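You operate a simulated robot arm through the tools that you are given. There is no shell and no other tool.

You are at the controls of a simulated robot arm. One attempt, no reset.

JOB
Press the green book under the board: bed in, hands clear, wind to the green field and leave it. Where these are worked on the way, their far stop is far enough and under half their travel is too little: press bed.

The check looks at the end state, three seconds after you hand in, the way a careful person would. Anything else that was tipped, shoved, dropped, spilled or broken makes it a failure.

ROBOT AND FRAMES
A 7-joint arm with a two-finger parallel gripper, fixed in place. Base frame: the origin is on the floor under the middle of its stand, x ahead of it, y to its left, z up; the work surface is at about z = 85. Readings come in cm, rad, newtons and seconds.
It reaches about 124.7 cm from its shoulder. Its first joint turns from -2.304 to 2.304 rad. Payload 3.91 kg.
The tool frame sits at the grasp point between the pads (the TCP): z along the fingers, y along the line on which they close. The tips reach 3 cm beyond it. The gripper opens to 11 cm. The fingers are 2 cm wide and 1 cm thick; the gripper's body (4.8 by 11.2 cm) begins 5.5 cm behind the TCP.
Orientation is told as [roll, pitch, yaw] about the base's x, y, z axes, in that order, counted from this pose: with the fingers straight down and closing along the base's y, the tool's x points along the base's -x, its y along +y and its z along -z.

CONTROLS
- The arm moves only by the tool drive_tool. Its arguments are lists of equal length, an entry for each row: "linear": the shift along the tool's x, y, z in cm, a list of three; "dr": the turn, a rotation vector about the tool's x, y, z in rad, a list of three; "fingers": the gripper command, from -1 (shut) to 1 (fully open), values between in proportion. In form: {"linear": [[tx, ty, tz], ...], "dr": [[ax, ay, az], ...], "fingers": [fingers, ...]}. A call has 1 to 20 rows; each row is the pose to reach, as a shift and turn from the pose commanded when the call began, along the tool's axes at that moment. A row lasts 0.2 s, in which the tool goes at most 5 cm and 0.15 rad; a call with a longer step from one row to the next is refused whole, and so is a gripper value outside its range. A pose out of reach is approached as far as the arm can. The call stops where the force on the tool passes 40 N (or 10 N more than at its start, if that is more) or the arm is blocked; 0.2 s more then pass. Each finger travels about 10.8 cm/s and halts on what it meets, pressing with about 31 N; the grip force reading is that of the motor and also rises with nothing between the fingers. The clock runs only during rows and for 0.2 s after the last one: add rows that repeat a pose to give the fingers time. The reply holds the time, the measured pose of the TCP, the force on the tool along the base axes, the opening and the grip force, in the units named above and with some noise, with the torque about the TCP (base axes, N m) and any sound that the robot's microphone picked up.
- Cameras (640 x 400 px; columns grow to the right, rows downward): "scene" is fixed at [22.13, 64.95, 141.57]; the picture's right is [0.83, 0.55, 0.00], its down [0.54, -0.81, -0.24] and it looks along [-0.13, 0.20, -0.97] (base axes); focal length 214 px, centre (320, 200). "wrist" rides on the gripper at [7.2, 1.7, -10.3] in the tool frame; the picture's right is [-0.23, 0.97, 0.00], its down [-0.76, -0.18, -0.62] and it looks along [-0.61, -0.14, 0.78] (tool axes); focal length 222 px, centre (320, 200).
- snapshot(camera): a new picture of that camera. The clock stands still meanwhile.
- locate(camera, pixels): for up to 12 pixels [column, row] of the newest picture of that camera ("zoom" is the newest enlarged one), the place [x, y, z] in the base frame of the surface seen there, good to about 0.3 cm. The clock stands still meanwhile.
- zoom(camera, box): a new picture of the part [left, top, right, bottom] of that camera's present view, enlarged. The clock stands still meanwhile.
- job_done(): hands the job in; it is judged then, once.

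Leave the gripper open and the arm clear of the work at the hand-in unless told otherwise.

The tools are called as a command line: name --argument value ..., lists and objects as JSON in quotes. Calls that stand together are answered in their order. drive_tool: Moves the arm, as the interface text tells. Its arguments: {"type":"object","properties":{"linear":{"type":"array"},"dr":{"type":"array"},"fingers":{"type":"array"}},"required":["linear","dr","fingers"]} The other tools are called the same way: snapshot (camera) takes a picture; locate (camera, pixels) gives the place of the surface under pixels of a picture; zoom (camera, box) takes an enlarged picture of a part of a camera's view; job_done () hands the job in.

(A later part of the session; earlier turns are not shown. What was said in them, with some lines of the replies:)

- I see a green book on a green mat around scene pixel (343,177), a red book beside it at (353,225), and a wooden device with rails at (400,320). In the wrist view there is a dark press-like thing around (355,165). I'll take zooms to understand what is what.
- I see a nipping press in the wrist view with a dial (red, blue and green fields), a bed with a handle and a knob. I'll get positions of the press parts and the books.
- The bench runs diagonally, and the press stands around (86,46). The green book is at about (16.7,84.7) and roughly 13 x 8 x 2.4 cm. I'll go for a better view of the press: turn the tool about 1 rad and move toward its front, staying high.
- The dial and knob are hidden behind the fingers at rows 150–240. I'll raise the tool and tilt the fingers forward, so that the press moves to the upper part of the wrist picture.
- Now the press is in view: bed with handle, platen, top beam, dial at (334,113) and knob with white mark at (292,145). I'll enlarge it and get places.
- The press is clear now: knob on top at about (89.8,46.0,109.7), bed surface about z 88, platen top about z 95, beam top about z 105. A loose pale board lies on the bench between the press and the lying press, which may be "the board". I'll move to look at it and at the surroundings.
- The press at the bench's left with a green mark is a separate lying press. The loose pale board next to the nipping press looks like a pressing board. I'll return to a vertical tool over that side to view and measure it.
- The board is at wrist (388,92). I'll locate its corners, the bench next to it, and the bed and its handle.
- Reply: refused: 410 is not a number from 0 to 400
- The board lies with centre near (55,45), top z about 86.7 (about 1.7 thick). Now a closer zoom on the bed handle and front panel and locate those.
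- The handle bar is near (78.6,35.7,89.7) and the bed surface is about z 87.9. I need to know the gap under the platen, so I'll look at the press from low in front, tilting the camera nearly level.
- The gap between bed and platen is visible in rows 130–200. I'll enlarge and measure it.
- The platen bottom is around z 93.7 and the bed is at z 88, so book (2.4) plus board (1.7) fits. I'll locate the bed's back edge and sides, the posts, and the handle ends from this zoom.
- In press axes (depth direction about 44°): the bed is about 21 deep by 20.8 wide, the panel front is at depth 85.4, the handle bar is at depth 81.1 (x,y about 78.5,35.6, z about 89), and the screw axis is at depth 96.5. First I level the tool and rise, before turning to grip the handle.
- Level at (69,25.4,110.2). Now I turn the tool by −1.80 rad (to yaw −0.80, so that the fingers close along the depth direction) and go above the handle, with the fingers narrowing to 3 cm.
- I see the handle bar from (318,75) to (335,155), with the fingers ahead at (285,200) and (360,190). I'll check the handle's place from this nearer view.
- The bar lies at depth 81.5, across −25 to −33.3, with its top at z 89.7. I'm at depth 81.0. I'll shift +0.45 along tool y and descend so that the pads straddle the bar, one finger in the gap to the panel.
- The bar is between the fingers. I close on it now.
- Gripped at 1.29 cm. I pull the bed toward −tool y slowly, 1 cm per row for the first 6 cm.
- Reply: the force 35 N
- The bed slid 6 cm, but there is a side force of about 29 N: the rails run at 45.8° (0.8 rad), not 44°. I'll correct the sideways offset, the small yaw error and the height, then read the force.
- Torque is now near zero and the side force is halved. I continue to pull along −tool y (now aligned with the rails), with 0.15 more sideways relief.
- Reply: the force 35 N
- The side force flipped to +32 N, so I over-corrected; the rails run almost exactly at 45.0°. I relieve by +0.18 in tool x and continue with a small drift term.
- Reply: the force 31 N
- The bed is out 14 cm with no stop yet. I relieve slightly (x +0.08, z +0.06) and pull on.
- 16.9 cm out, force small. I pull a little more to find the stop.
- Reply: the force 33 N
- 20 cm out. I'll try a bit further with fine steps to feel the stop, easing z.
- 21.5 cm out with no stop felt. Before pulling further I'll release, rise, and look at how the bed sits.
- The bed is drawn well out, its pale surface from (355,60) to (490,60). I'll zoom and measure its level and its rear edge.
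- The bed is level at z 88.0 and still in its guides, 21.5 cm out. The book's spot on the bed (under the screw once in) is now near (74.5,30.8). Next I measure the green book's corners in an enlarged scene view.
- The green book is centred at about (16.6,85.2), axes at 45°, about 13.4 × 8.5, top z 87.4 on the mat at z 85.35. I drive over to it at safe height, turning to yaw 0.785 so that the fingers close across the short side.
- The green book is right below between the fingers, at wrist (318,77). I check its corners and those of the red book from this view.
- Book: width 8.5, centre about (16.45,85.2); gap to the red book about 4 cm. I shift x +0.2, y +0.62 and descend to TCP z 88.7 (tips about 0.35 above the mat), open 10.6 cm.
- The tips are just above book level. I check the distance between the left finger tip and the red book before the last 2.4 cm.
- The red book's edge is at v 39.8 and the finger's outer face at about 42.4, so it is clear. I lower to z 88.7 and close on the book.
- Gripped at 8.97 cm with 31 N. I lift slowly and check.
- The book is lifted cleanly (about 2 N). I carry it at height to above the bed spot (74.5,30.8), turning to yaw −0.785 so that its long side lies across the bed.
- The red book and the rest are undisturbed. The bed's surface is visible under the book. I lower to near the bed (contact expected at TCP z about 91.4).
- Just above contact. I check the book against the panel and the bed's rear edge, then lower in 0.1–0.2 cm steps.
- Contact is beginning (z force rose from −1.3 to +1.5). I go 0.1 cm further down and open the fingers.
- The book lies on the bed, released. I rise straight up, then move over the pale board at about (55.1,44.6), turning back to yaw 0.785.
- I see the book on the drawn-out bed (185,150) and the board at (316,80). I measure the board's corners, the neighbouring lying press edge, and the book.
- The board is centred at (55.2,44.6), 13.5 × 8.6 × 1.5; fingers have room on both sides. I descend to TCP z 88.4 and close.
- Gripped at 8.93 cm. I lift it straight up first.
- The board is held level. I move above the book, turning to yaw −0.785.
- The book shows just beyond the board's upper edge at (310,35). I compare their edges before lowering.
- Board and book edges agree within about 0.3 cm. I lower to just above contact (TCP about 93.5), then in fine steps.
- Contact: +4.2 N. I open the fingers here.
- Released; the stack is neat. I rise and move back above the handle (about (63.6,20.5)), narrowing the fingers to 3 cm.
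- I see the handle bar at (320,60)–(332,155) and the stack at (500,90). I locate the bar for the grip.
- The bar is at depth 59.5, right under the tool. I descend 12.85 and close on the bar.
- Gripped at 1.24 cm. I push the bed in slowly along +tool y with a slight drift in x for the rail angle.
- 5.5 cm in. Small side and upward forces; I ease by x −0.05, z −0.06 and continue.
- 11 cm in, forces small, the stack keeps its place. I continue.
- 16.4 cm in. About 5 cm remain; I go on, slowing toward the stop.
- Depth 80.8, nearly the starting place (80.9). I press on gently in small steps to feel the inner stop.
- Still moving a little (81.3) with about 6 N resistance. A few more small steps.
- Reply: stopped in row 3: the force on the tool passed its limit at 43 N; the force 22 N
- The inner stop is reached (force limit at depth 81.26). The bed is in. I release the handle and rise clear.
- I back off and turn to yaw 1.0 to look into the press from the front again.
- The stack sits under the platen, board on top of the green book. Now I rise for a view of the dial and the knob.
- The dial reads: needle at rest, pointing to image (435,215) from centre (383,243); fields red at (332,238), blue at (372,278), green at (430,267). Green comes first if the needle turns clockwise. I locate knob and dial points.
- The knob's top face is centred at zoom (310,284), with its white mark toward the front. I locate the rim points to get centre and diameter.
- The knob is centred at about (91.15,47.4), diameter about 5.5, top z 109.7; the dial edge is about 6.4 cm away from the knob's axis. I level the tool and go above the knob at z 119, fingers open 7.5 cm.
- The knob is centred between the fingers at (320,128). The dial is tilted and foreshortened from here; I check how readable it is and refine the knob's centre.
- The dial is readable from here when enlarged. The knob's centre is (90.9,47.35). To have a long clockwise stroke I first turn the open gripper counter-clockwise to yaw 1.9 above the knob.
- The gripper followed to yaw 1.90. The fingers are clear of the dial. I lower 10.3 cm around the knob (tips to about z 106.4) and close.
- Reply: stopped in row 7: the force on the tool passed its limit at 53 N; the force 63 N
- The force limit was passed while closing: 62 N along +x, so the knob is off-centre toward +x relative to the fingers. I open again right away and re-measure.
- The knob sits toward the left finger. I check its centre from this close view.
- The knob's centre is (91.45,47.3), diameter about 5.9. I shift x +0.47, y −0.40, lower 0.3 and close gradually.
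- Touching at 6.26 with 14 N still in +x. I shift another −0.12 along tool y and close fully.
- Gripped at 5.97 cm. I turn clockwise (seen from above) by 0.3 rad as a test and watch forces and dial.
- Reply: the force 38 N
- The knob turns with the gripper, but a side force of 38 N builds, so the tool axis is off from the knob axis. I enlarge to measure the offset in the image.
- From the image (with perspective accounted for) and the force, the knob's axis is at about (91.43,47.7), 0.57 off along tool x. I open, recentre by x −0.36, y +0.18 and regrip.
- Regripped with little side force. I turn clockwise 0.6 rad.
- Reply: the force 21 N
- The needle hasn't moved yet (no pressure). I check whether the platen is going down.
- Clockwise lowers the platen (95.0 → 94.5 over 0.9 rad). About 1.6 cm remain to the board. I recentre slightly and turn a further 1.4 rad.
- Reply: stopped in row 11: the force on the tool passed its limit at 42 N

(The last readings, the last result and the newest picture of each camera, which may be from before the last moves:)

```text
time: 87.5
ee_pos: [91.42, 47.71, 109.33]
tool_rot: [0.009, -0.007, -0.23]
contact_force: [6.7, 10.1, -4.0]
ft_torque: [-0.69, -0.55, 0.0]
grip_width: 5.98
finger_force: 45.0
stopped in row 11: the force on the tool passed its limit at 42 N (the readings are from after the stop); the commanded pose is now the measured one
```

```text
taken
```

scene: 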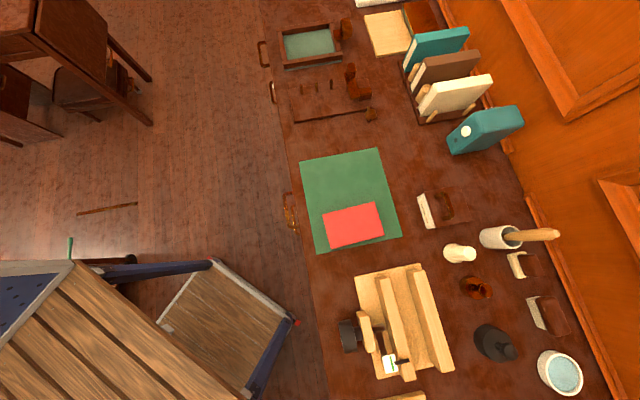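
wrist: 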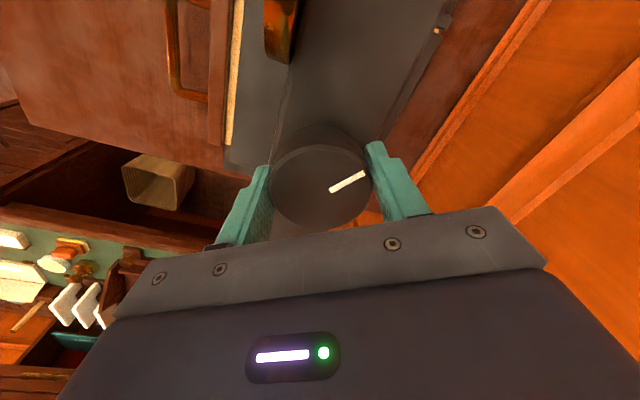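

Stopped by side force at yaw −0.23; the axis is confirmed at (91.42,47.71). I check the dial and platen, then continue.

zoom --camera "wrist" --box '[160, 0, 360, 130]'

drive_tool --linear '[[0, 0, 0], [0, 0, 0], [0, 0, 0], [0, 0, 0], [0, 0, 0]]' --dr '[[0, 0, 0.1], [0, 0, 0.2], [0, 0, 0.3], [0, 0, 0.4], [0, 0, 0.5]]' --fingers '[-1, -1, -1, -1, -1]'

snapshot --camera "wrist"

```text
3.08 times, centred on (260, 65) of wrist
```

zoom: 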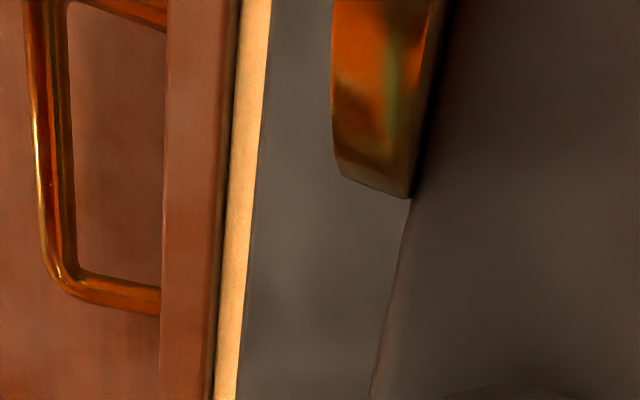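

```text
time: 88.7
ee_pos: [91.51, 47.83, 109.38]
tool_rot: [0.013, 0.001, -0.712]
contact_force: [10.8, 11.1, -4.5]
ft_torque: [-0.5, -0.12, 0.03]
grip_width: 6.03
finger_force: 44.6
stopped in row 5: the force on the tool passed its limit at 42 N (the readings are from after the stop); the commanded pose is now the measured one
```

```text
taken
```

wrist: 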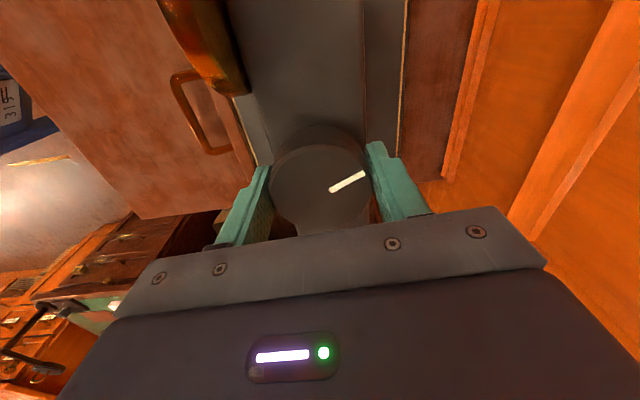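

Stopped again by side force at yaw −0.71. The recorded poses fit a knob axis 0.2 cm off in tool x, so I now turn about that axis, with compensating shifts, for 0.5 rad.

drive_tool --linear '[[0, 0.02, 0], [-0.004, 0.04, 0], [-0.009, 0.06, 0], [-0.016, 0.08, 0], [-0.024, 0.096, 0]]' --dr '[[0, 0, 0.1], [0, 0, 0.2], [0, 0, 0.3], [0, 0, 0.4], [0, 0, 0.5]]' --fingers '[-1, -1, -1, -1, -1]'

snapshot --camera "wrist"

```text
time: 89.9
ee_pos: [91.52, 47.91, 109.29]
tool_rot: [0.011, 0.005, -1.213]
contact_force: [16.7, 21.3, -3.9]
ft_torque: [-0.91, 0.31, 0.03]
grip_width: 5.98
finger_force: 44.8
```

```text
taken
```

wrist: 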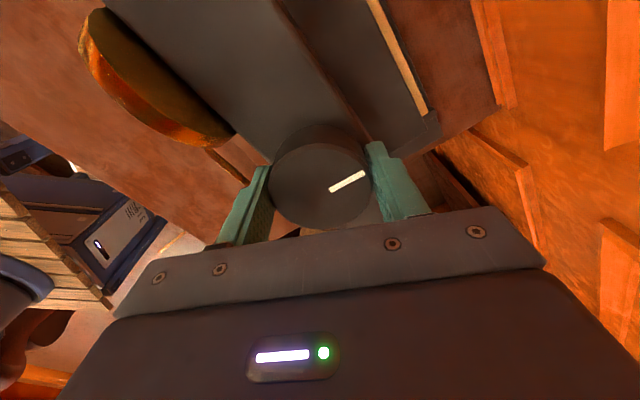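

Turned about 3.1 rad in total, still no resistance. I open to 8 cm, recentre and level the tool, then turn it back counter-clockwise around the knob for a new grip.

drive_tool --linear '[[0, 0, 0], [0, 0, 0], [-0.18, 0, 0], [-0.18, 0, 0]]' --dr '[[0, 0, 0], [0, 0, 0], [0.011, -0.005, 0], [0.011, -0.005, 0]]' --fingers '[0.4545, 0.4545, 0.4545, 0.4545]'

snapshot --camera "wrist"

```text
time: 90.9
ee_pos: [91.59, 47.66, 109.45]
tool_rot: [0.001, 0.0, -1.21]
contact_force: [-0.1, 0.1, -0.8]
ft_torque: [-0.02, -0.03, 0.01]
grip_width: 8.02
finger_force: 0.1
```

```text
taken
```

wrist: 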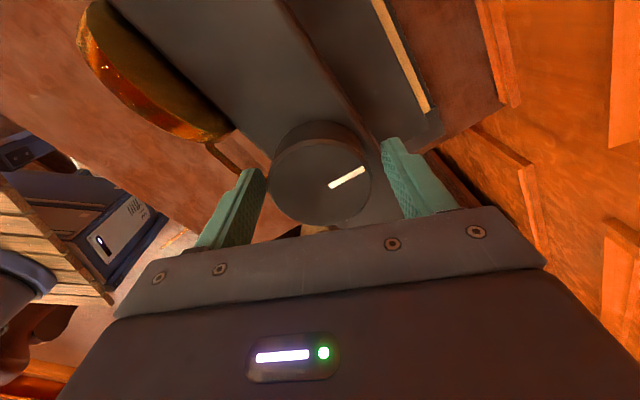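

Centred at (91.59,47.66), force zero. I turn the open gripper back counter-clockwise by 3.0 rad in place.

drive_tool --linear '[[0, 0, 0], [0, 0, 0], [0, 0, 0], [0, 0, 0], [0, 0, 0], [0, 0, 0], [0, 0, 0], [0, 0, 0], [0, 0, 0], [0, 0, 0], [0, 0, 0], [0, 0, 0], [0, 0, 0], [0, 0, 0], [0, 0, 0], [0, 0, 0], [0, 0, 0], [0, 0, 0], [0, 0, 0], [0, 0, 0]]' --dr '[[0, 0, -0.15], [0, 0, -0.3], [0, 0, -0.45], [0, 0, -0.6], [0, 0, -0.75], [0, 0, -0.9], [0, 0, -1.05], [0, 0, -1.2], [0, 0, -1.35], [0, 0, -1.5], [0, 0, -1.65], [0, 0, -1.8], [0, 0, -1.95], [0, 0, -2.1], [0, 0, -2.25], [0, 0, -2.4], [0, 0, -2.55], [0, 0, -2.7], [0, 0, -2.85], [0, 0, -3.0]]' --fingers '[0.4545, 0.4545, 0.4545, 0.4545, 0.4545, 0.4545, 0.4545, 0.4545, 0.4545, 0.4545, 0.4545, 0.4545, 0.4545, 0.4545, 0.4545, 0.4545, 0.4545, 0.4545, 0.4545, 0.4545]'

snapshot --camera "wrist"

```text
time: 95.1
ee_pos: [91.55, 47.62, 109.5]
tool_rot: [0.001, 0.0, 1.792]
contact_force: [0.4, -0.7, 0.1]
ft_torque: [-0.04, -0.05, -0.01]
grip_width: 8.01
finger_force: 0.1
```

```text
taken
```

wrist: 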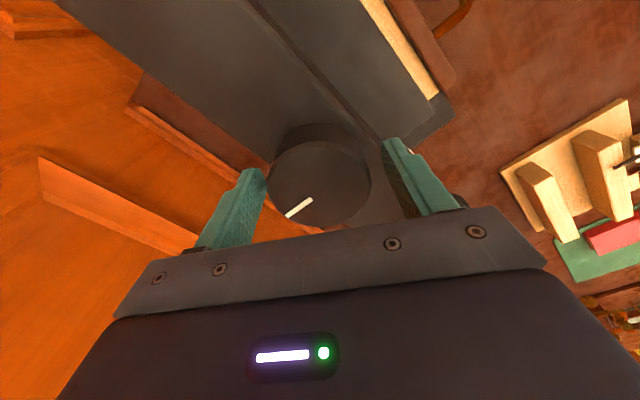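

The tool is back at yaw 1.79 with the knob centred. I check platen height, then grip again gradually.

locate --camera "wrist" --pixels '[[350, 70], [330, 30], [380, 90], [345, 40]]'

drive_tool --linear '[[0, 0, 0], [0, 0, 0], [0, 0, 0], [0, 0, 0], [0, 0, 0], [0, 0, 0]]' --dr '[[0, 0, 0], [0, 0, 0], [0, 0, 0], [0, 0, 0], [0, 0, 0], [0, 0, 0]]' --fingers '[0.25, 0.15, 0.1, 0.05, -1, -1]'

```text
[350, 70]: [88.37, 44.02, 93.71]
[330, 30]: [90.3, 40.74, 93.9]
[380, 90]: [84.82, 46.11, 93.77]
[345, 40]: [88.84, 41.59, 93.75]
```

```text
time: 96.5
ee_pos: [91.48, 47.67, 109.62]
tool_rot: [0.0, -0.002, 1.788]
contact_force: [14.8, 6.1, 1.4]
ft_torque: [0.07, -0.27, 0.0]
grip_width: 5.97
finger_force: 44.8
```

Platen top is now at 93.75 (0.40 cm per rad); about 0.85 cm remain. Gripped at 5.97. I turn 1.2 rad clockwise in 0.1 steps with a tiny recentring.

drive_tool --linear '[[0, -0.05, 0], [0, -0.05, 0], [0, -0.05, 0], [0, -0.05, 0], [0, -0.05, 0], [0, -0.05, 0], [0, -0.05, 0], [0, -0.05, 0]]' --dr '[[0, 0, 0.1], [0, 0, 0.2], [0, 0, 0.3], [0, 0, 0.4], [0, 0, 0.5], [0, 0, 0.6], [0, 0, 0.7], [0, 0, 0.8]]' --fingers '[-1, -1, -1, -1, -1, -1, -1, -1]'

snapshot --camera "wrist"

zoom --camera "wrist" --box '[380, 40, 560, 160]'

```text
time: 98.3
ee_pos: [91.54, 47.65, 109.55]
tool_rot: [0.0, -0.003, 0.983]
contact_force: [0.2, 2.1, 14.9]
ft_torque: [-0.52, 0.91, 0.0]
grip_width: 5.96
finger_force: 44.9
```

```text
taken
```

wrist: 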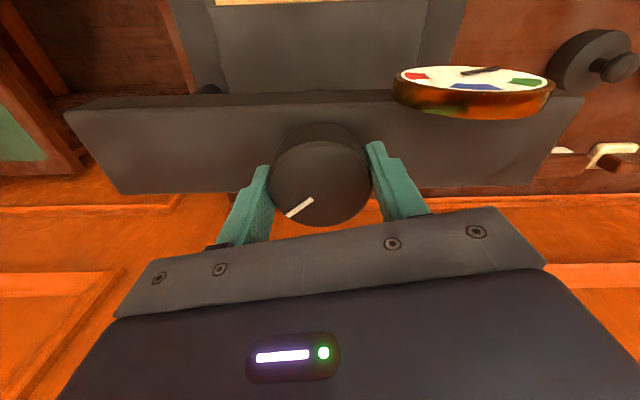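

```text
3.33 times, centred on (470, 100) of wrist
```

zoom: 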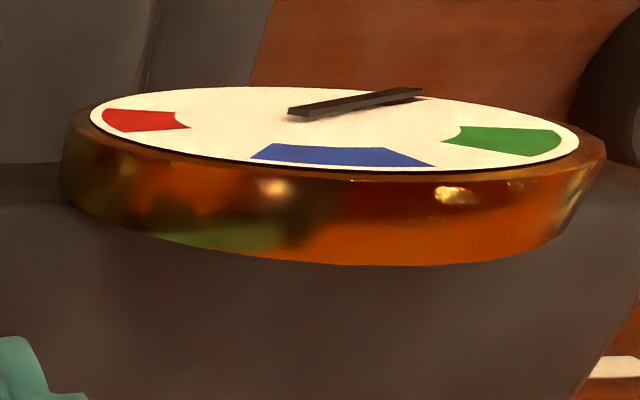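

Needle unchanged. I continue 0.6 rad and look again, easing z by 0.06.

drive_tool --linear '[[0, 0, -0.06], [0, 0, -0.06], [0, 0, -0.06], [0, 0, -0.06], [0, 0, -0.06], [0, 0, -0.06]]' --dr '[[0, 0, 0.1], [0, 0, 0.2], [0, 0, 0.3], [0, 0, 0.4], [0, 0, 0.5], [0, 0, 0.6]]' --fingers '[-1, -1, -1, -1, -1, -1]'

snapshot --camera "wrist"

zoom --camera "wrist" --box '[330, 0, 510, 120]'

```text
time: 99.7
ee_pos: [91.5, 47.67, 109.54]
tool_rot: [0.004, 0.001, 0.388]
contact_force: [-6.1, 2.7, 5.8]
ft_torque: [-0.16, -1.21, 0.02]
grip_width: 5.95
finger_force: 44.9
```

```text
taken
```

wrist: 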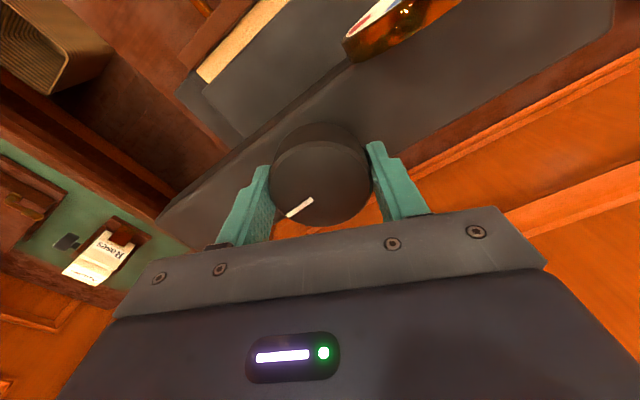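

```text
3.33 times, centred on (420, 60) of wrist
```

zoom: 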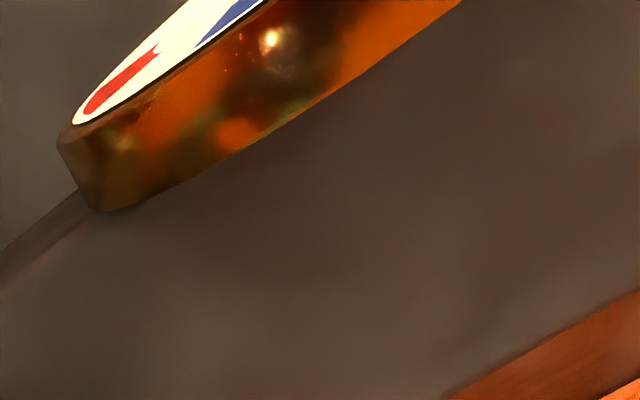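

From this yaw the dial is not readable. I check the platen height and regrip at yaw 1.7 so that the dial stays in view during pressing.

locate --camera "wrist" --pixels '[[290, 80], [270, 100], [320, 40]]'

drive_tool --linear '[[0, 0, 0], [0, 0, 0], [0, 0, 0], [0, 0, 0], [0, 0, 0], [0, 0, 0], [0, 0, 0], [0, 0, 0], [0, 0, 0], [0, 0, 0], [0, 0, 0], [0, 0, 0]]' --dr '[[0, 0, 0], [0, 0, 0], [0, 0, -0.13], [0, 0, -0.26], [0, 0, -0.39], [0, 0, -0.52], [0, 0, -0.65], [0, 0, -0.78], [0, 0, -0.91], [0, 0, -1.04], [0, 0, -1.17], [0, 0, -1.3]]' --fingers '[0.4545, 0.4545, 0.4545, 0.4545, 0.4545, 0.4545, 0.4545, 0.4545, 0.4545, 0.4545, 0.4545, 0.4545]'

snapshot --camera "wrist"

```text
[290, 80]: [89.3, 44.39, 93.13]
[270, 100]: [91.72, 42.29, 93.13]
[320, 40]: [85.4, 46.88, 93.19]
```

```text
time: 102.3
ee_pos: [91.63, 47.58, 109.52]
tool_rot: [0.001, -0.004, 1.69]
contact_force: [0.2, 0.3, -0.4]
ft_torque: [0.02, -0.01, -0.01]
grip_width: 8.0
finger_force: 0.0
```

```text
taken
```

wrist: 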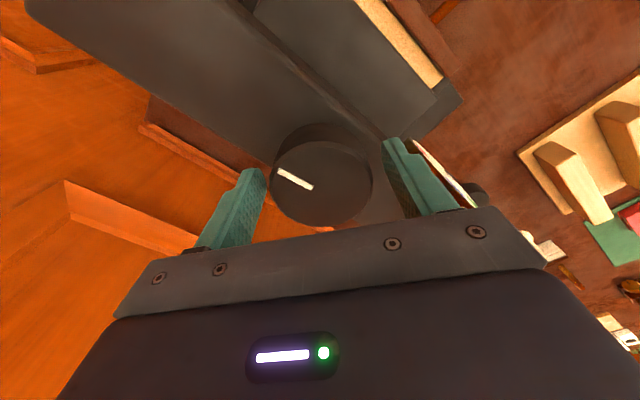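

Platen top is at 93.15; contact should be within about 0.6 rad. I grip the knob again.

drive_tool --linear '[[0, -0.05, 0], [0, -0.05, 0], [0, -0.05, 0], [0, -0.05, 0], [0, -0.05, 0], [0, -0.05, 0]]' --dr '[[0, 0, 0], [0, 0, 0], [0, 0, 0], [0, 0, 0], [0, 0, 0], [0, 0, 0]]' --fingers '[0.25, 0.15, 0.1, 0.05, -1, -1]'

drive_tool --linear '[[0, 0, 0], [0, 0, 0], [0, 0, 0], [0, 0, 0]]' --dr '[[0, 0, 0.1], [0, 0, 0.2], [0, 0, 0.3], [0, 0, 0.4]]' --fingers '[-1, -1, -1, -1]'

snapshot --camera "wrist"

zoom --camera "wrist" --box '[390, 70, 540, 190]'

```text
time: 103.7
ee_pos: [91.63, 47.74, 109.55]
tool_rot: [-0.001, -0.003, 1.689]
contact_force: [-15.2, -2.4, -1.7]
ft_torque: [-0.11, 0.16, 0.01]
grip_width: 5.95
finger_force: 44.9
```

```text
time: 104.7
ee_pos: [91.6, 47.77, 109.59]
tool_rot: [0.002, 0.002, 1.286]
contact_force: [-17.9, -0.9, -12.4]
ft_torque: [-0.3, 0.1, -0.03]
grip_width: 5.98
finger_force: 45.4
```

```text
taken
```

wrist: 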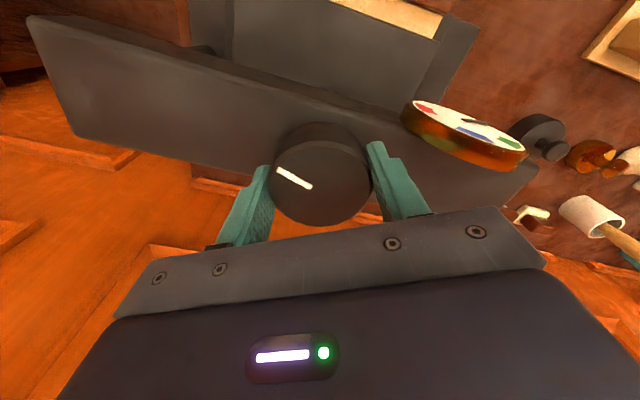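

```text
3.33 times, centred on (465, 130) of wrist
```

zoom: 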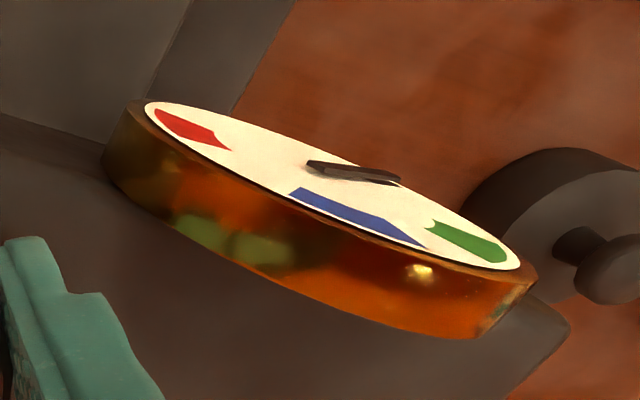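

The needle appears still near its rest place. I go on in smaller amounts: 0.2 rad, and look.

drive_tool --linear '[[0, 0.05, 0.04], [0, 0.05, 0.04], [0, 0.05, 0.04]]' --dr '[[0, 0, 0.1], [0, 0, 0.2], [0, 0, 0.29]]' --fingers '[-1, -1, -1]'

snapshot --camera "wrist"

zoom --camera "wrist" --box '[380, 40, 560, 160]'

```text
time: 105.5
ee_pos: [91.69, 47.69, 109.49]
tool_rot: [-0.001, 0.0, 0.996]
contact_force: [-23.0, -7.3, -10.2]
ft_torque: [-1.23, 0.21, 0.0]
grip_width: 5.97
finger_force: 45.2
```

```text
taken
```

wrist: 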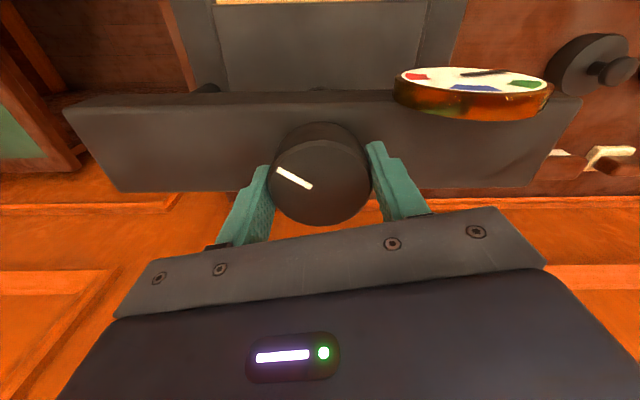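

```text
3.33 times, centred on (470, 100) of wrist
```

zoom: 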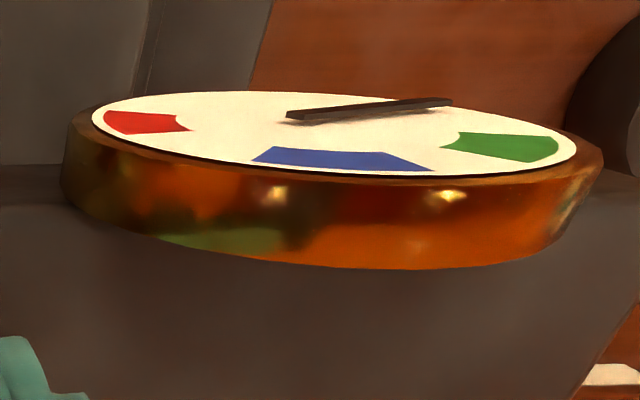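

Now the needle starts to move toward green (tip from (422,92) to (452,102) in the same zoom). Pressing has begun. I turn 0.15 rad more and measure the rate.

drive_tool --linear '[[0.05, 0.05, 0.03], [0.05, 0.05, 0.03]]' --dr '[[0, 0, 0.08], [0, 0, 0.15]]' --fingers '[-1, -1]'

snapshot --camera "wrist"

zoom --camera "wrist" --box '[380, 20, 560, 140]'

```text
time: 106.1
ee_pos: [91.62, 47.58, 109.51]
tool_rot: [0.0, -0.003, 0.847]
contact_force: [-0.3, 1.5, -1.7]
ft_torque: [-0.16, 1.16, -0.01]
grip_width: 5.98
finger_force: 44.4
```

```text
taken
```

wrist: 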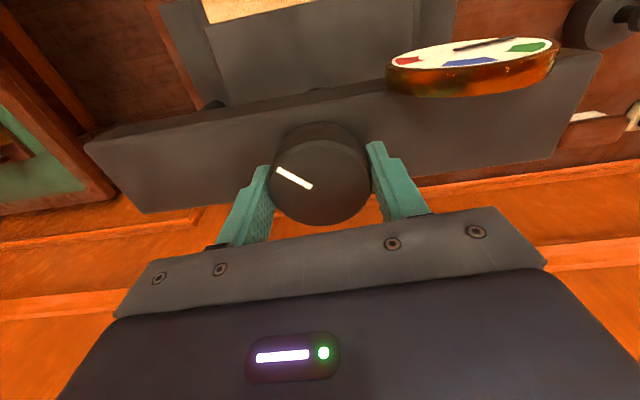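

```text
3.33 times, centred on (470, 80) of wrist
```

zoom: 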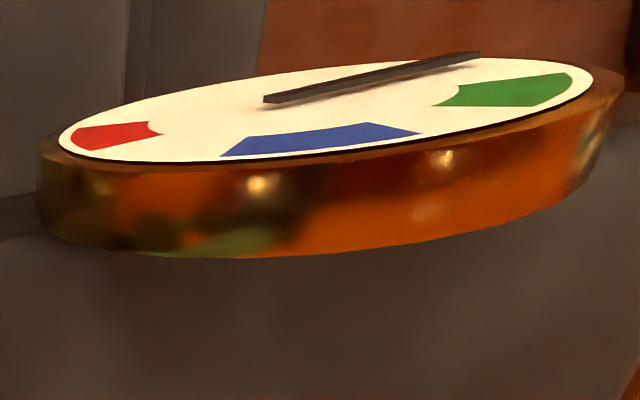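

The needle is nearly at the edge of the green field (rate roughly 170° per rad). I turn 0.06 rad more and look again.

drive_tool --linear '[[0, 0, 0], [0, 0, 0]]' --dr '[[0, 0, 0.03], [0, 0, 0.06]]' --fingers '[-1, -1]'

zoom --camera "wrist" --box '[380, 10, 560, 130]'

```text
time: 106.7
ee_pos: [91.51, 47.73, 109.5]
tool_rot: [0.0, -0.003, 0.787]
contact_force: [16.8, 9.1, 3.4]
ft_torque: [0.55, -0.15, -0.04]
grip_width: 5.99
finger_force: 45.0
```

```text
3.33 times, centred on (470, 70) of wrist
```

zoom: 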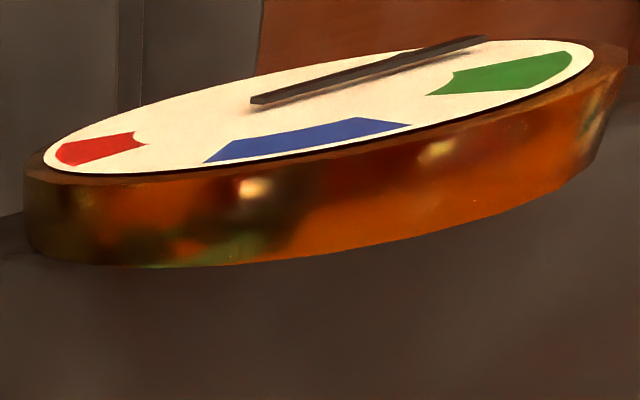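

By mapping the three fields as reference, the needle is at about +2° with green spanning about −19° to −53° and rest at about 26–36°; the rate is about 80° per rad. About 0.4–0.5 rad remain. I regrip at yaw 1.6 so that the dial stays readable.

drive_tool --linear '[[0, 0, 0], [0, 0, 0], [0, 0, 0], [0, 0, 0], [0, 0, 0], [0, 0, 0], [0, 0, 0], [0, 0, 0]]' --dr '[[0, 0, 0], [0, 0, 0], [0, 0, -0.14], [0, 0, -0.28], [0, 0, -0.42], [0, 0, -0.56], [0, 0, -0.7], [0, 0, -0.8]]' --fingers '[0.4545, 0.4545, 0.4545, 0.4545, 0.4545, 0.4545, 0.4545, 0.4545]'

snapshot --camera "wrist"

zoom --camera "wrist" --box '[390, 110, 530, 230]'

```text
time: 108.5
ee_pos: [91.5, 47.8, 109.47]
tool_rot: [0.0, -0.001, 1.592]
contact_force: [-0.4, -0.1, -0.3]
ft_torque: [0.0, -0.02, 0.03]
grip_width: 8.01
finger_force: 0.1
```

```text
taken
```

wrist: 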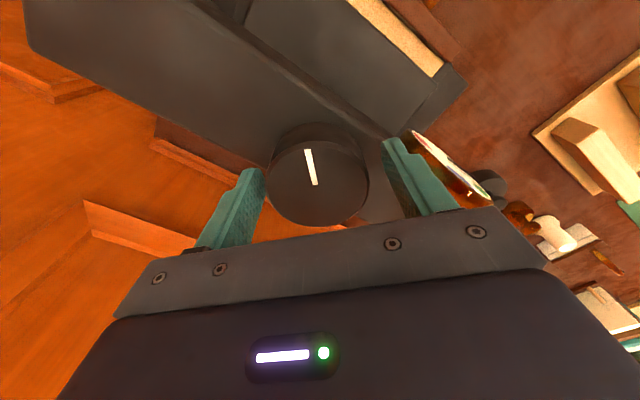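

```text
3.33 times, centred on (460, 170) of wrist
```

zoom: 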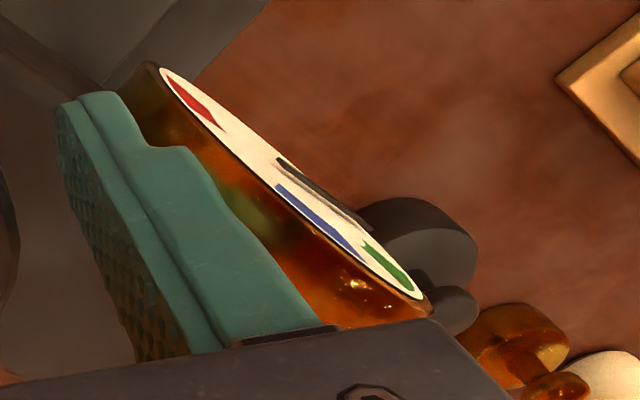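

The knob kept its place. I grip again and turn 0.3 rad.

drive_tool --linear '[[0, -0.05, 0], [0, -0.05, 0], [0, -0.05, 0], [0, -0.05, 0], [0, -0.05, 0], [0, -0.05, 0]]' --dr '[[0, 0, 0], [0, 0, 0], [0, 0, 0], [0, 0, 0], [0, 0, 0], [0, 0, 0]]' --fingers '[0.25, 0.15, 0.1, 0.05, -1, -1]'

drive_tool --linear '[[0, 0, 0], [0, 0, 0], [0, 0, 0]]' --dr '[[0, 0, 0.1], [0, 0, 0.2], [0, 0, 0.3]]' --fingers '[-1, -1, -1]'

snapshot --camera "wrist"

zoom --camera "wrist" --box '[390, 70, 540, 190]'

```text
time: 109.9
ee_pos: [91.62, 47.75, 109.34]
tool_rot: [-0.002, -0.003, 1.589]
contact_force: [15.4, 1.2, 2.4]
ft_torque: [-0.04, -0.14, -0.02]
grip_width: 5.97
finger_force: 45.5
```

```text
time: 110.7
ee_pos: [91.69, 47.67, 109.45]
tool_rot: [0.0, -0.001, 1.286]
contact_force: [19.8, 5.7, 3.0]
ft_torque: [-0.25, -0.6, 0.02]
grip_width: 5.98
finger_force: 45.2
```

```text
taken
```

wrist: 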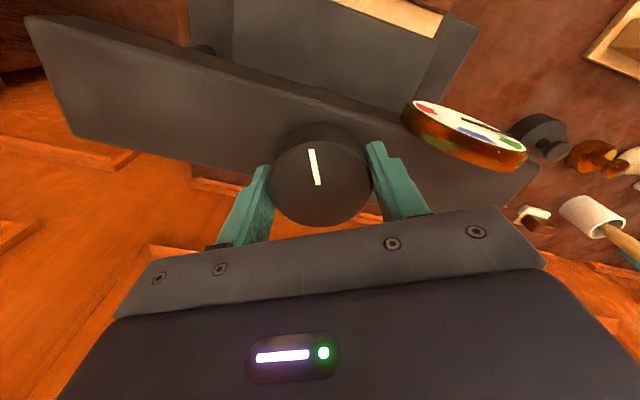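

```text
3.33 times, centred on (465, 130) of wrist
```

zoom: 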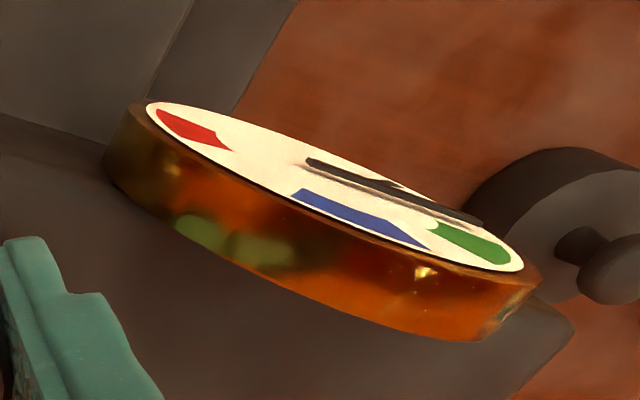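

The needle now is about at the near edge of green. I turn another 0.15 rad.

drive_tool --linear '[[0, -0.05, 0], [0, -0.05, 0]]' --dr '[[0, 0, 0.08], [0, 0, 0.15]]' --fingers '[-1, -1]'

snapshot --camera "wrist"

zoom --camera "wrist" --box '[390, 50, 540, 170]'

```text
time: 111.3
ee_pos: [91.62, 47.78, 109.38]
tool_rot: [0.002, 0.0, 1.139]
contact_force: [-0.1, -4.9, 0.7]
ft_torque: [-0.34, -1.12, 0.02]
grip_width: 5.96
finger_force: 45.2
```

```text
taken
```

wrist: 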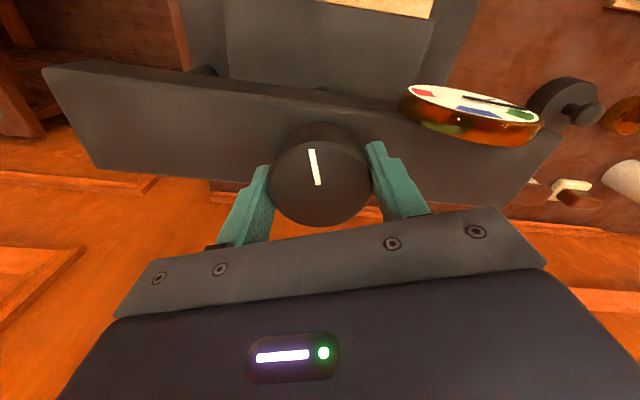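

```text
3.33 times, centred on (465, 110) of wrist
```

zoom: 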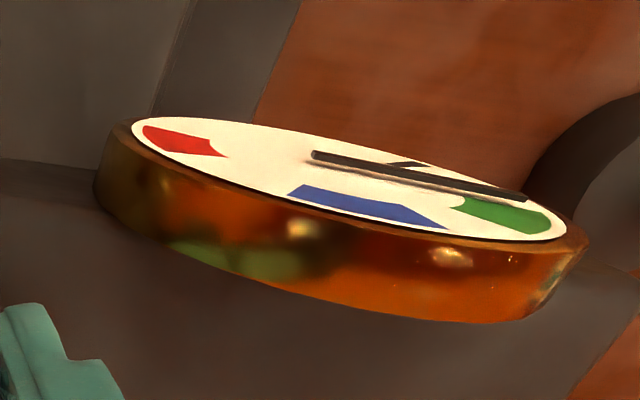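

The needle's foot point now lies just inside the green. I turn 0.1 rad more, then release and look from the front to read it exactly.

drive_tool --linear '[[0, 0, 0], [0, 0, 0], [0, 0, 0]]' --dr '[[0, 0, 0.05], [0, 0, 0.1], [0, 0, 0.1]]' --fingers '[-1, -1, -1]'

zoom --camera "wrist" --box '[390, 40, 540, 160]'

```text
time: 112.1
ee_pos: [91.63, 47.69, 109.38]
tool_rot: [0.003, 0.0, 1.041]
contact_force: [-6.0, -0.9, -1.9]
ft_torque: [-0.96, 0.56, -0.01]
grip_width: 5.95
finger_force: 44.8
```

```text
3.33 times, centred on (465, 100) of wrist
```

zoom: 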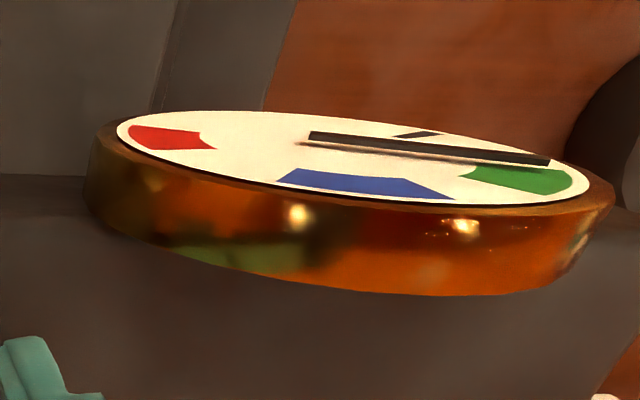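

The needle seems well inside green. I release the knob and rise straight up, clear of it.

drive_tool --linear '[[0, 0, 0], [0, 0, 0], [0, 0, 0], [0, 0, -2], [0, 0, -5], [0, 0, -8.5], [0, 0, -12]]' --dr '[[0, 0, 0], [0, 0, 0], [0, 0, 0], [0, 0, 0], [0, 0, 0], [0, 0, 0], [0, 0, 0]]' --fingers '[0.4545, 0.4545, 0.4545, 0.4545, 0.4545, 0.4545, 0.4545]'

drive_tool --linear '[[3.6, 1.36, -1.2], [7.3, 2.7, -2.4], [10.9, 4.1, -3.5], [14.6, 5.4, -4.7], [18.2, 6.8, -5.9], [21.8, 8.1, -7]]' --dr '[[0, -0.066, 0], [0, -0.132, 0], [0, -0.198, 0], [0, -0.264, 0], [0, -0.33, 0], [0, -0.4, 0]]' --fingers '[0.4545, 0.6, 0.8, 1, 1, 1]'

snapshot --camera "wrist"

zoom --camera "wrist" --box '[300, 90, 390, 170]'

```text
time: 113.7
ee_pos: [91.54, 47.62, 121.34]
tool_rot: [0.001, -0.001, 1.038]
contact_force: [1.2, 0.1, -0.2]
ft_torque: [-0.04, -0.02, 0.0]
grip_width: 8.01
finger_force: 0.0
```

```text
time: 115.1
ee_pos: [73.56, 33.13, 127.95]
tool_rot: [0.0, -0.398, 1.039]
contact_force: [0.4, 0.1, -1.4]
ft_torque: [0.01, 0.05, 0.02]
grip_width: 11.01
finger_force: 0.1
```

```text
taken
```

wrist: 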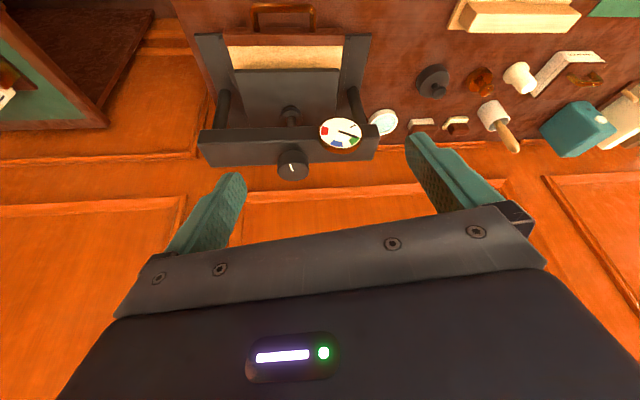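

```text
5.00 times, centred on (345, 130) of wrist
```

zoom: 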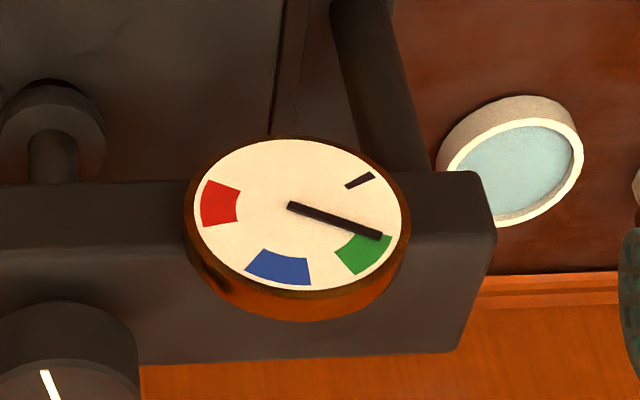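

From the front the reading is clear: needle at about −24°, just at the near edge of green (−22° to −54°). I want it in the middle: about 14° more, i.e. about 0.19 rad. I go back above the knob.

drive_tool --linear '[[-2.9, -1.36, 2.4], [-5.8, -2.7, 4.8], [-8.7, -4.1, 7.2], [-11.6, -5.4, 9.6], [-14.5, -6.8, 12.0], [-17.36, -8.15, 14.46]]' --dr '[[0, 0.066, 0], [0, 0.132, 0], [0, 0.198, 0], [0, 0.264, 0], [0, 0.33, 0], [0, 0.398, 0]]' --fingers '[0.8, 0.6, 0.4545, 0.4545, 0.4545, 0.4545]'

snapshot --camera "wrist"

```text
time: 116.5
ee_pos: [91.54, 47.44, 121.95]
tool_rot: [0.001, -0.004, 1.038]
contact_force: [-0.7, -0.9, 2.2]
ft_torque: [0.08, -0.04, -0.01]
grip_width: 8.02
finger_force: 0.1
```

```text
taken
```

wrist: 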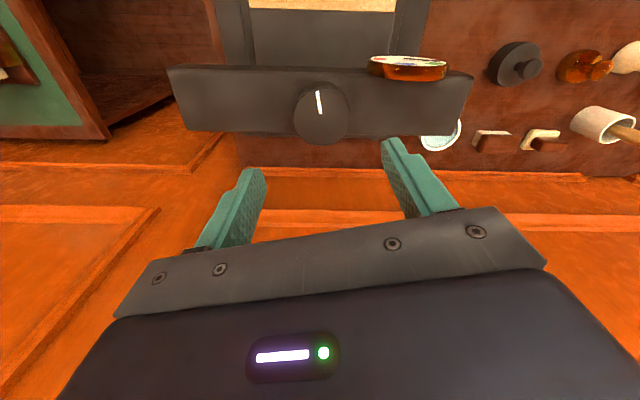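

I descend around the knob (shift x −0.15), grip gradually.

drive_tool --linear '[[-0.15, 0.03, 3], [-0.15, 0.03, 6], [-0.15, 0.03, 9], [-0.15, 0.03, 11.3], [-0.15, 0.03, 12.4], [-0.15, 0.03, 12.4], [-0.15, 0.03, 12.4], [-0.15, 0.03, 12.4], [-0.15, 0.03, 12.4], [-0.15, 0.03, 12.4]]' --dr '[[0, 0, 0], [0, 0, 0], [0, 0, 0], [0, 0, 0], [0, 0, 0], [0, 0, 0], [0, 0, 0], [0, 0, 0], [0, 0, 0], [0, 0, 0]]' --fingers '[0.4545, 0.4545, 0.4545, 0.4545, 0.4545, 0.25, 0.15, 0.1, 0.05, -1]'

snapshot --camera "wrist"

zoom --camera "wrist" --box '[390, 40, 540, 160]'

```text
time: 118.7
ee_pos: [91.4, 47.8, 109.46]
tool_rot: [0.0, -0.005, 1.038]
contact_force: [-7.3, 1.4, -1.8]
ft_torque: [-0.28, -0.33, -0.02]
grip_width: 5.97
finger_force: 44.8
```

```text
taken
```

wrist: 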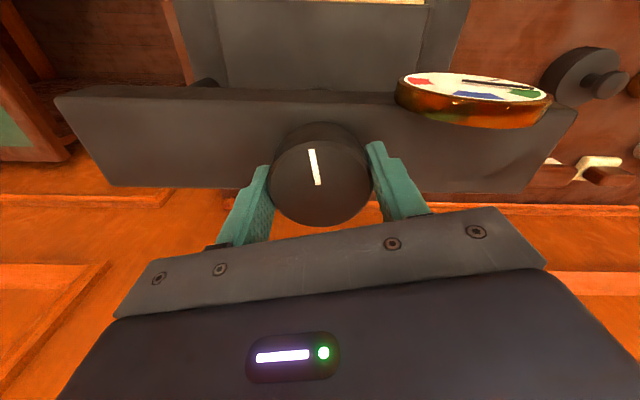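

```text
3.33 times, centred on (465, 100) of wrist
```

zoom: 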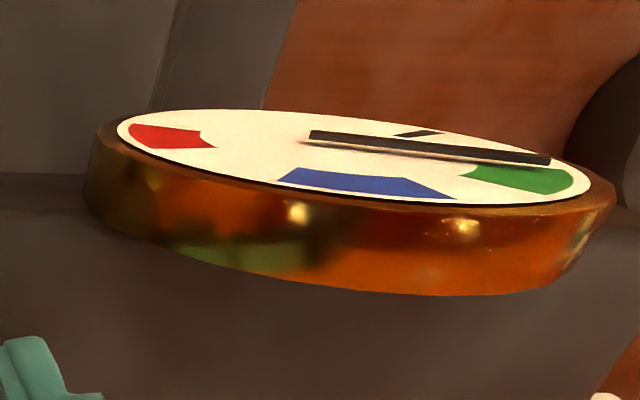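

Gripped, the dial is unchanged by the grip (needle tip (550,160) in this zoom). I turn 0.19 rad clockwise.

drive_tool --linear '[[0, 0, 0], [0, 0, 0], [0, 0, 0]]' --dr '[[0, 0, 0.1], [0, 0, 0.19], [0, 0, 0.19]]' --fingers '[-1, -1, -1]'

zoom --camera "wrist" --box '[390, 20, 540, 140]'

```text
time: 119.5
ee_pos: [91.66, 47.68, 109.4]
tool_rot: [0.001, -0.003, 0.848]
contact_force: [-8.0, 6.4, -2.6]
ft_torque: [-0.73, 0.42, 0.01]
grip_width: 5.99
finger_force: 44.8
```

```text
3.33 times, centred on (465, 80) of wrist
```

zoom: 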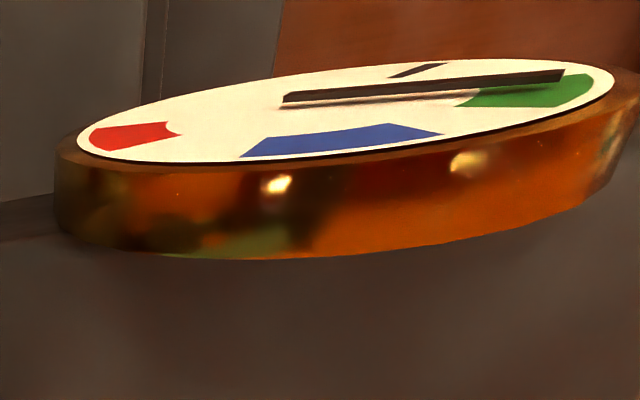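

I release the knob, rise, and look from the front again.

drive_tool --linear '[[0, 0, 0], [0, 0, 0], [0, 0, 0], [0, 0, -2], [0, 0, -5], [0, 0, -8.5], [0, 0, -12]]' --dr '[[0, 0, 0], [0, 0, 0], [0, 0, 0], [0, 0, 0], [0, 0, 0], [0, 0, 0], [0, 0, 0]]' --fingers '[0.4545, 0.4545, 0.4545, 0.4545, 0.4545, 0.4545, 0.4545]'

drive_tool --linear '[[3.8, 0.64, -1.2], [7.7, 1.29, -2.4], [11.5, 1.93, -3.5], [15.3, 2.57, -4.7], [19.2, 3.2, -5.9], [23.0, 3.86, -7]]' --dr '[[0, -0.066, 0], [0, -0.132, 0], [0, -0.198, 0], [0, -0.264, 0], [0, -0.33, 0], [0, -0.4, 0]]' --fingers '[0.4545, 0.6, 0.8, 1, 1, 1]'

snapshot --camera "wrist"

zoom --camera "wrist" --box '[290, 60, 390, 160]'

```text
time: 121.1
ee_pos: [91.61, 47.52, 121.41]
tool_rot: [0.002, -0.001, 0.848]
contact_force: [-0.5, 0.3, -0.6]
ft_torque: [0.02, 0.01, 0.01]
grip_width: 8.02
finger_force: 0.2
```

```text
time: 122.5
ee_pos: [73.39, 32.78, 128.33]
tool_rot: [0.001, -0.403, 0.848]
contact_force: [1.2, -0.8, -1.2]
ft_torque: [0.01, 0.02, 0.01]
grip_width: 10.98
finger_force: 0.0
```

```text
taken
```

wrist: 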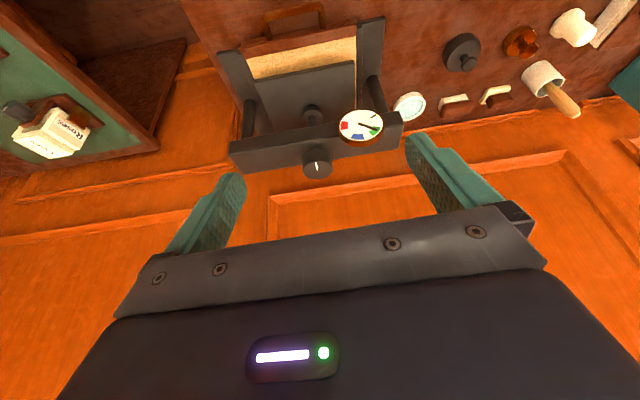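

```text
4.00 times, centred on (340, 110) of wrist
```

zoom: 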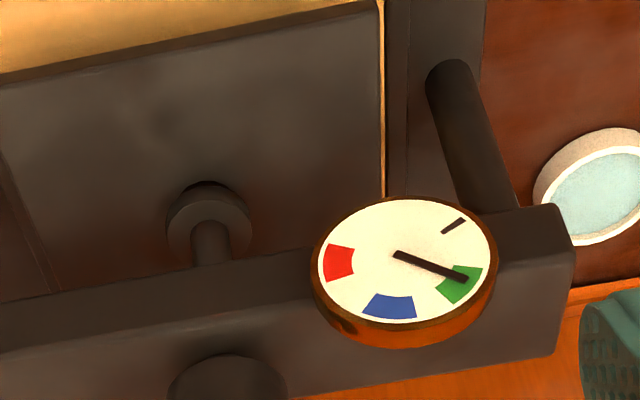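

The needle now lies on the green. I enlarge the dial more to see how central it is.

zoom --camera "wrist" --box '[335, 100, 390, 150]'

```text
8.00 times, centred on (362, 125) of wrist
```

zoom: 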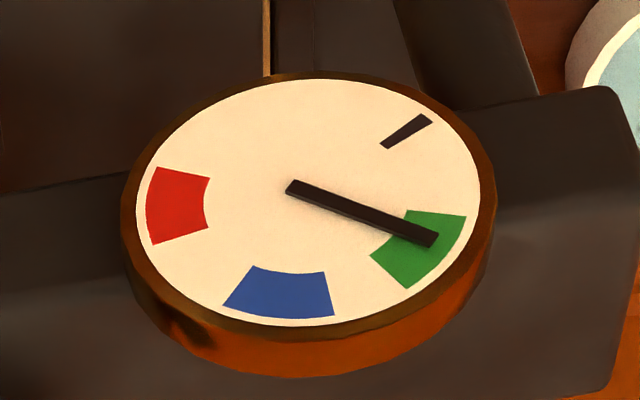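

The needle stands in the middle of the green (about −27° with green from −6° to −50° in this view). I take a low front view to verify the pressed stack and the bed.

drive_tool --linear '[[2.62, -0.17, 3.23], [5.24, -0.34, 6.46], [7.86, -0.51, 9.69], [10.48, -0.68, 12.93], [13.1, -0.85, 16.16], [15.72, -1.02, 19.39], [18.34, -1.19, 22.62]]' --dr '[[0, -0.054, 0], [0, -0.108, 0], [0, -0.162, 0], [0, -0.217, 0], [0, -0.271, 0], [0, -0.325, 0], [0, -0.38, 0]]' --fingers '[1, 1, 1, 1, 1, 1, 1]'

snapshot --camera "wrist"

zoom --camera "wrist" --box '[200, 80, 410, 220]'

```text
time: 124.1
ee_pos: [69.16, 26.17, 100.49]
tool_rot: [0.0, -0.786, 0.852]
contact_force: [-0.6, 0.1, 0.2]
ft_torque: [0.0, -0.04, -0.01]
grip_width: 11.01
finger_force: 0.2
```

```text
taken
```

wrist: 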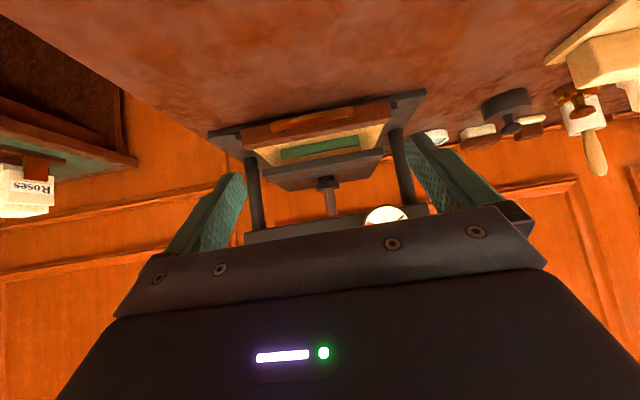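

```text
2.86 times, centred on (305, 150) of wrist
```

zoom: 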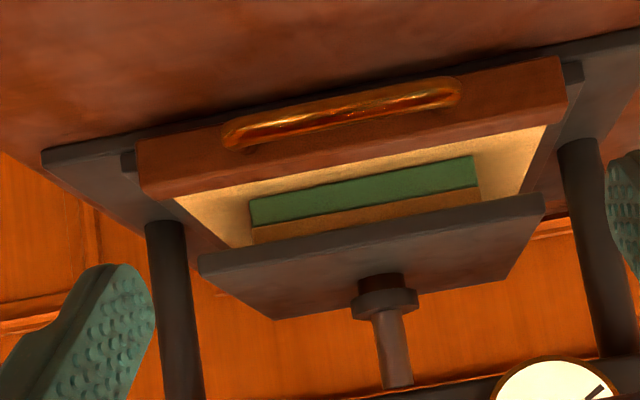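

The platen presses the board onto the green book, and the bed is fully in. I retreat up and away to the starting area with the gripper open.

drive_tool --linear '[[-3.25, 2.0, -2.26], [-6.5, 4.0, -4.52], [-9.76, 6.0, -6.78], [-13.0, 8.0, -9.04], [-16.3, 10.0, -11.3], [-19.5, 12.0, -13.6], [-22.8, 14.1, -15.8], [-26.0, 16.1, -18.1], [-29.3, 18.1, -20.3], [-32.5, 20.1, -22.6]]' --dr '[[0, 0.0786, 0], [0, 0.157, 0], [0, 0.236, 0], [0, 0.314, 0], [0, 0.393, 0], [0, 0.472, 0], [0, 0.55, 0], [0, 0.629, 0], [0, 0.707, 0], [0, 0.786, 0]]' --fingers '[1, 1, 1, 1, 1, 1, 1, 1, 1, 1]'

snapshot --camera "wrist"

snapshot --camera "scene"

```text
time: 126.3
ee_pos: [58.6, 44.6, 139.4]
tool_rot: [0.0, 0.002, 0.847]
contact_force: [-0.4, -0.2, -0.1]
ft_torque: [0.02, 0.02, 0.0]
grip_width: 11.02
finger_force: 0.0
```

```text
taken
```

wrist: 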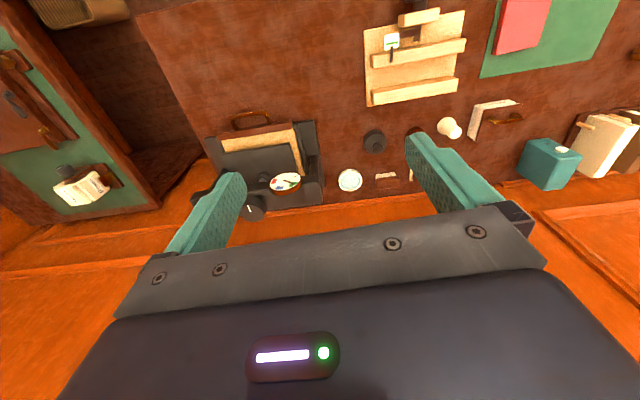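

```text
taken
```

scene: 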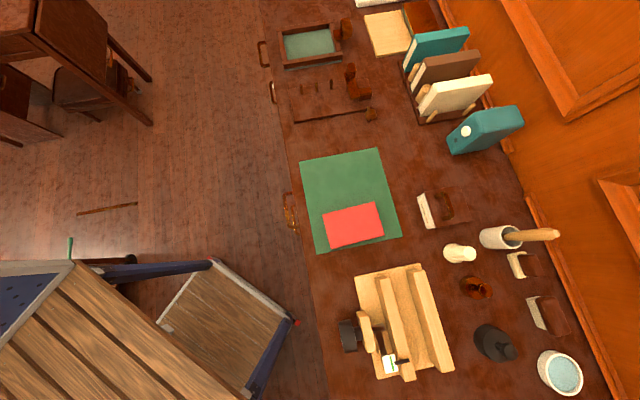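

Everything else stands as before, and the arm is clear. One last enlarged look at the dial from here.

zoom --camera "wrist" --box '[250, 150, 330, 220]'

```text
5.71 times, centred on (290, 185) of wrist
```

zoom: 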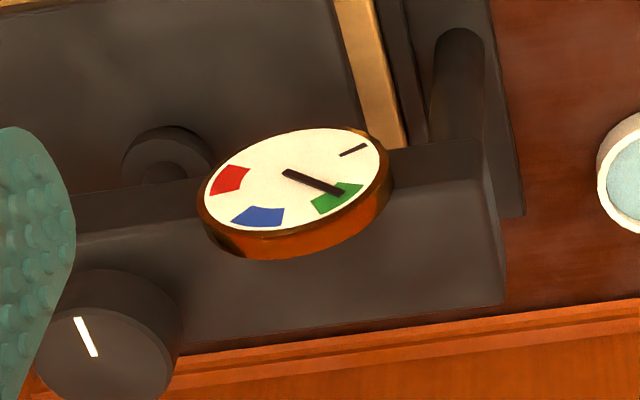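

The needle tip (340,190) still lies on the green field. The book is under the board, the bed is in, and the gripper is open and clear. I hand the job in.

job_done

```text
The job is handed in.
```

The green book is in the nipping press with the board on top of it. I took "the board" to be the loose pale one beside the press, and placed it there. The job is handed in.

- **Bed:** I drew it out about 21.5 cm, loaded the book and the board, and pushed it back to its inner stop.
- **Pressure:** I wound the knob until the needle stood near the middle of the green field. A last look after the arm had moved away showed it still on green.
- **Surroundings:** In the final pictures the red book and everything else in view are where they were. The gripper is open and the arm is clear of the work.

The outer end of the bed's travel never gave a hard stop, so I stopped pulling when its rear edge was about 2 cm from leaving the base.
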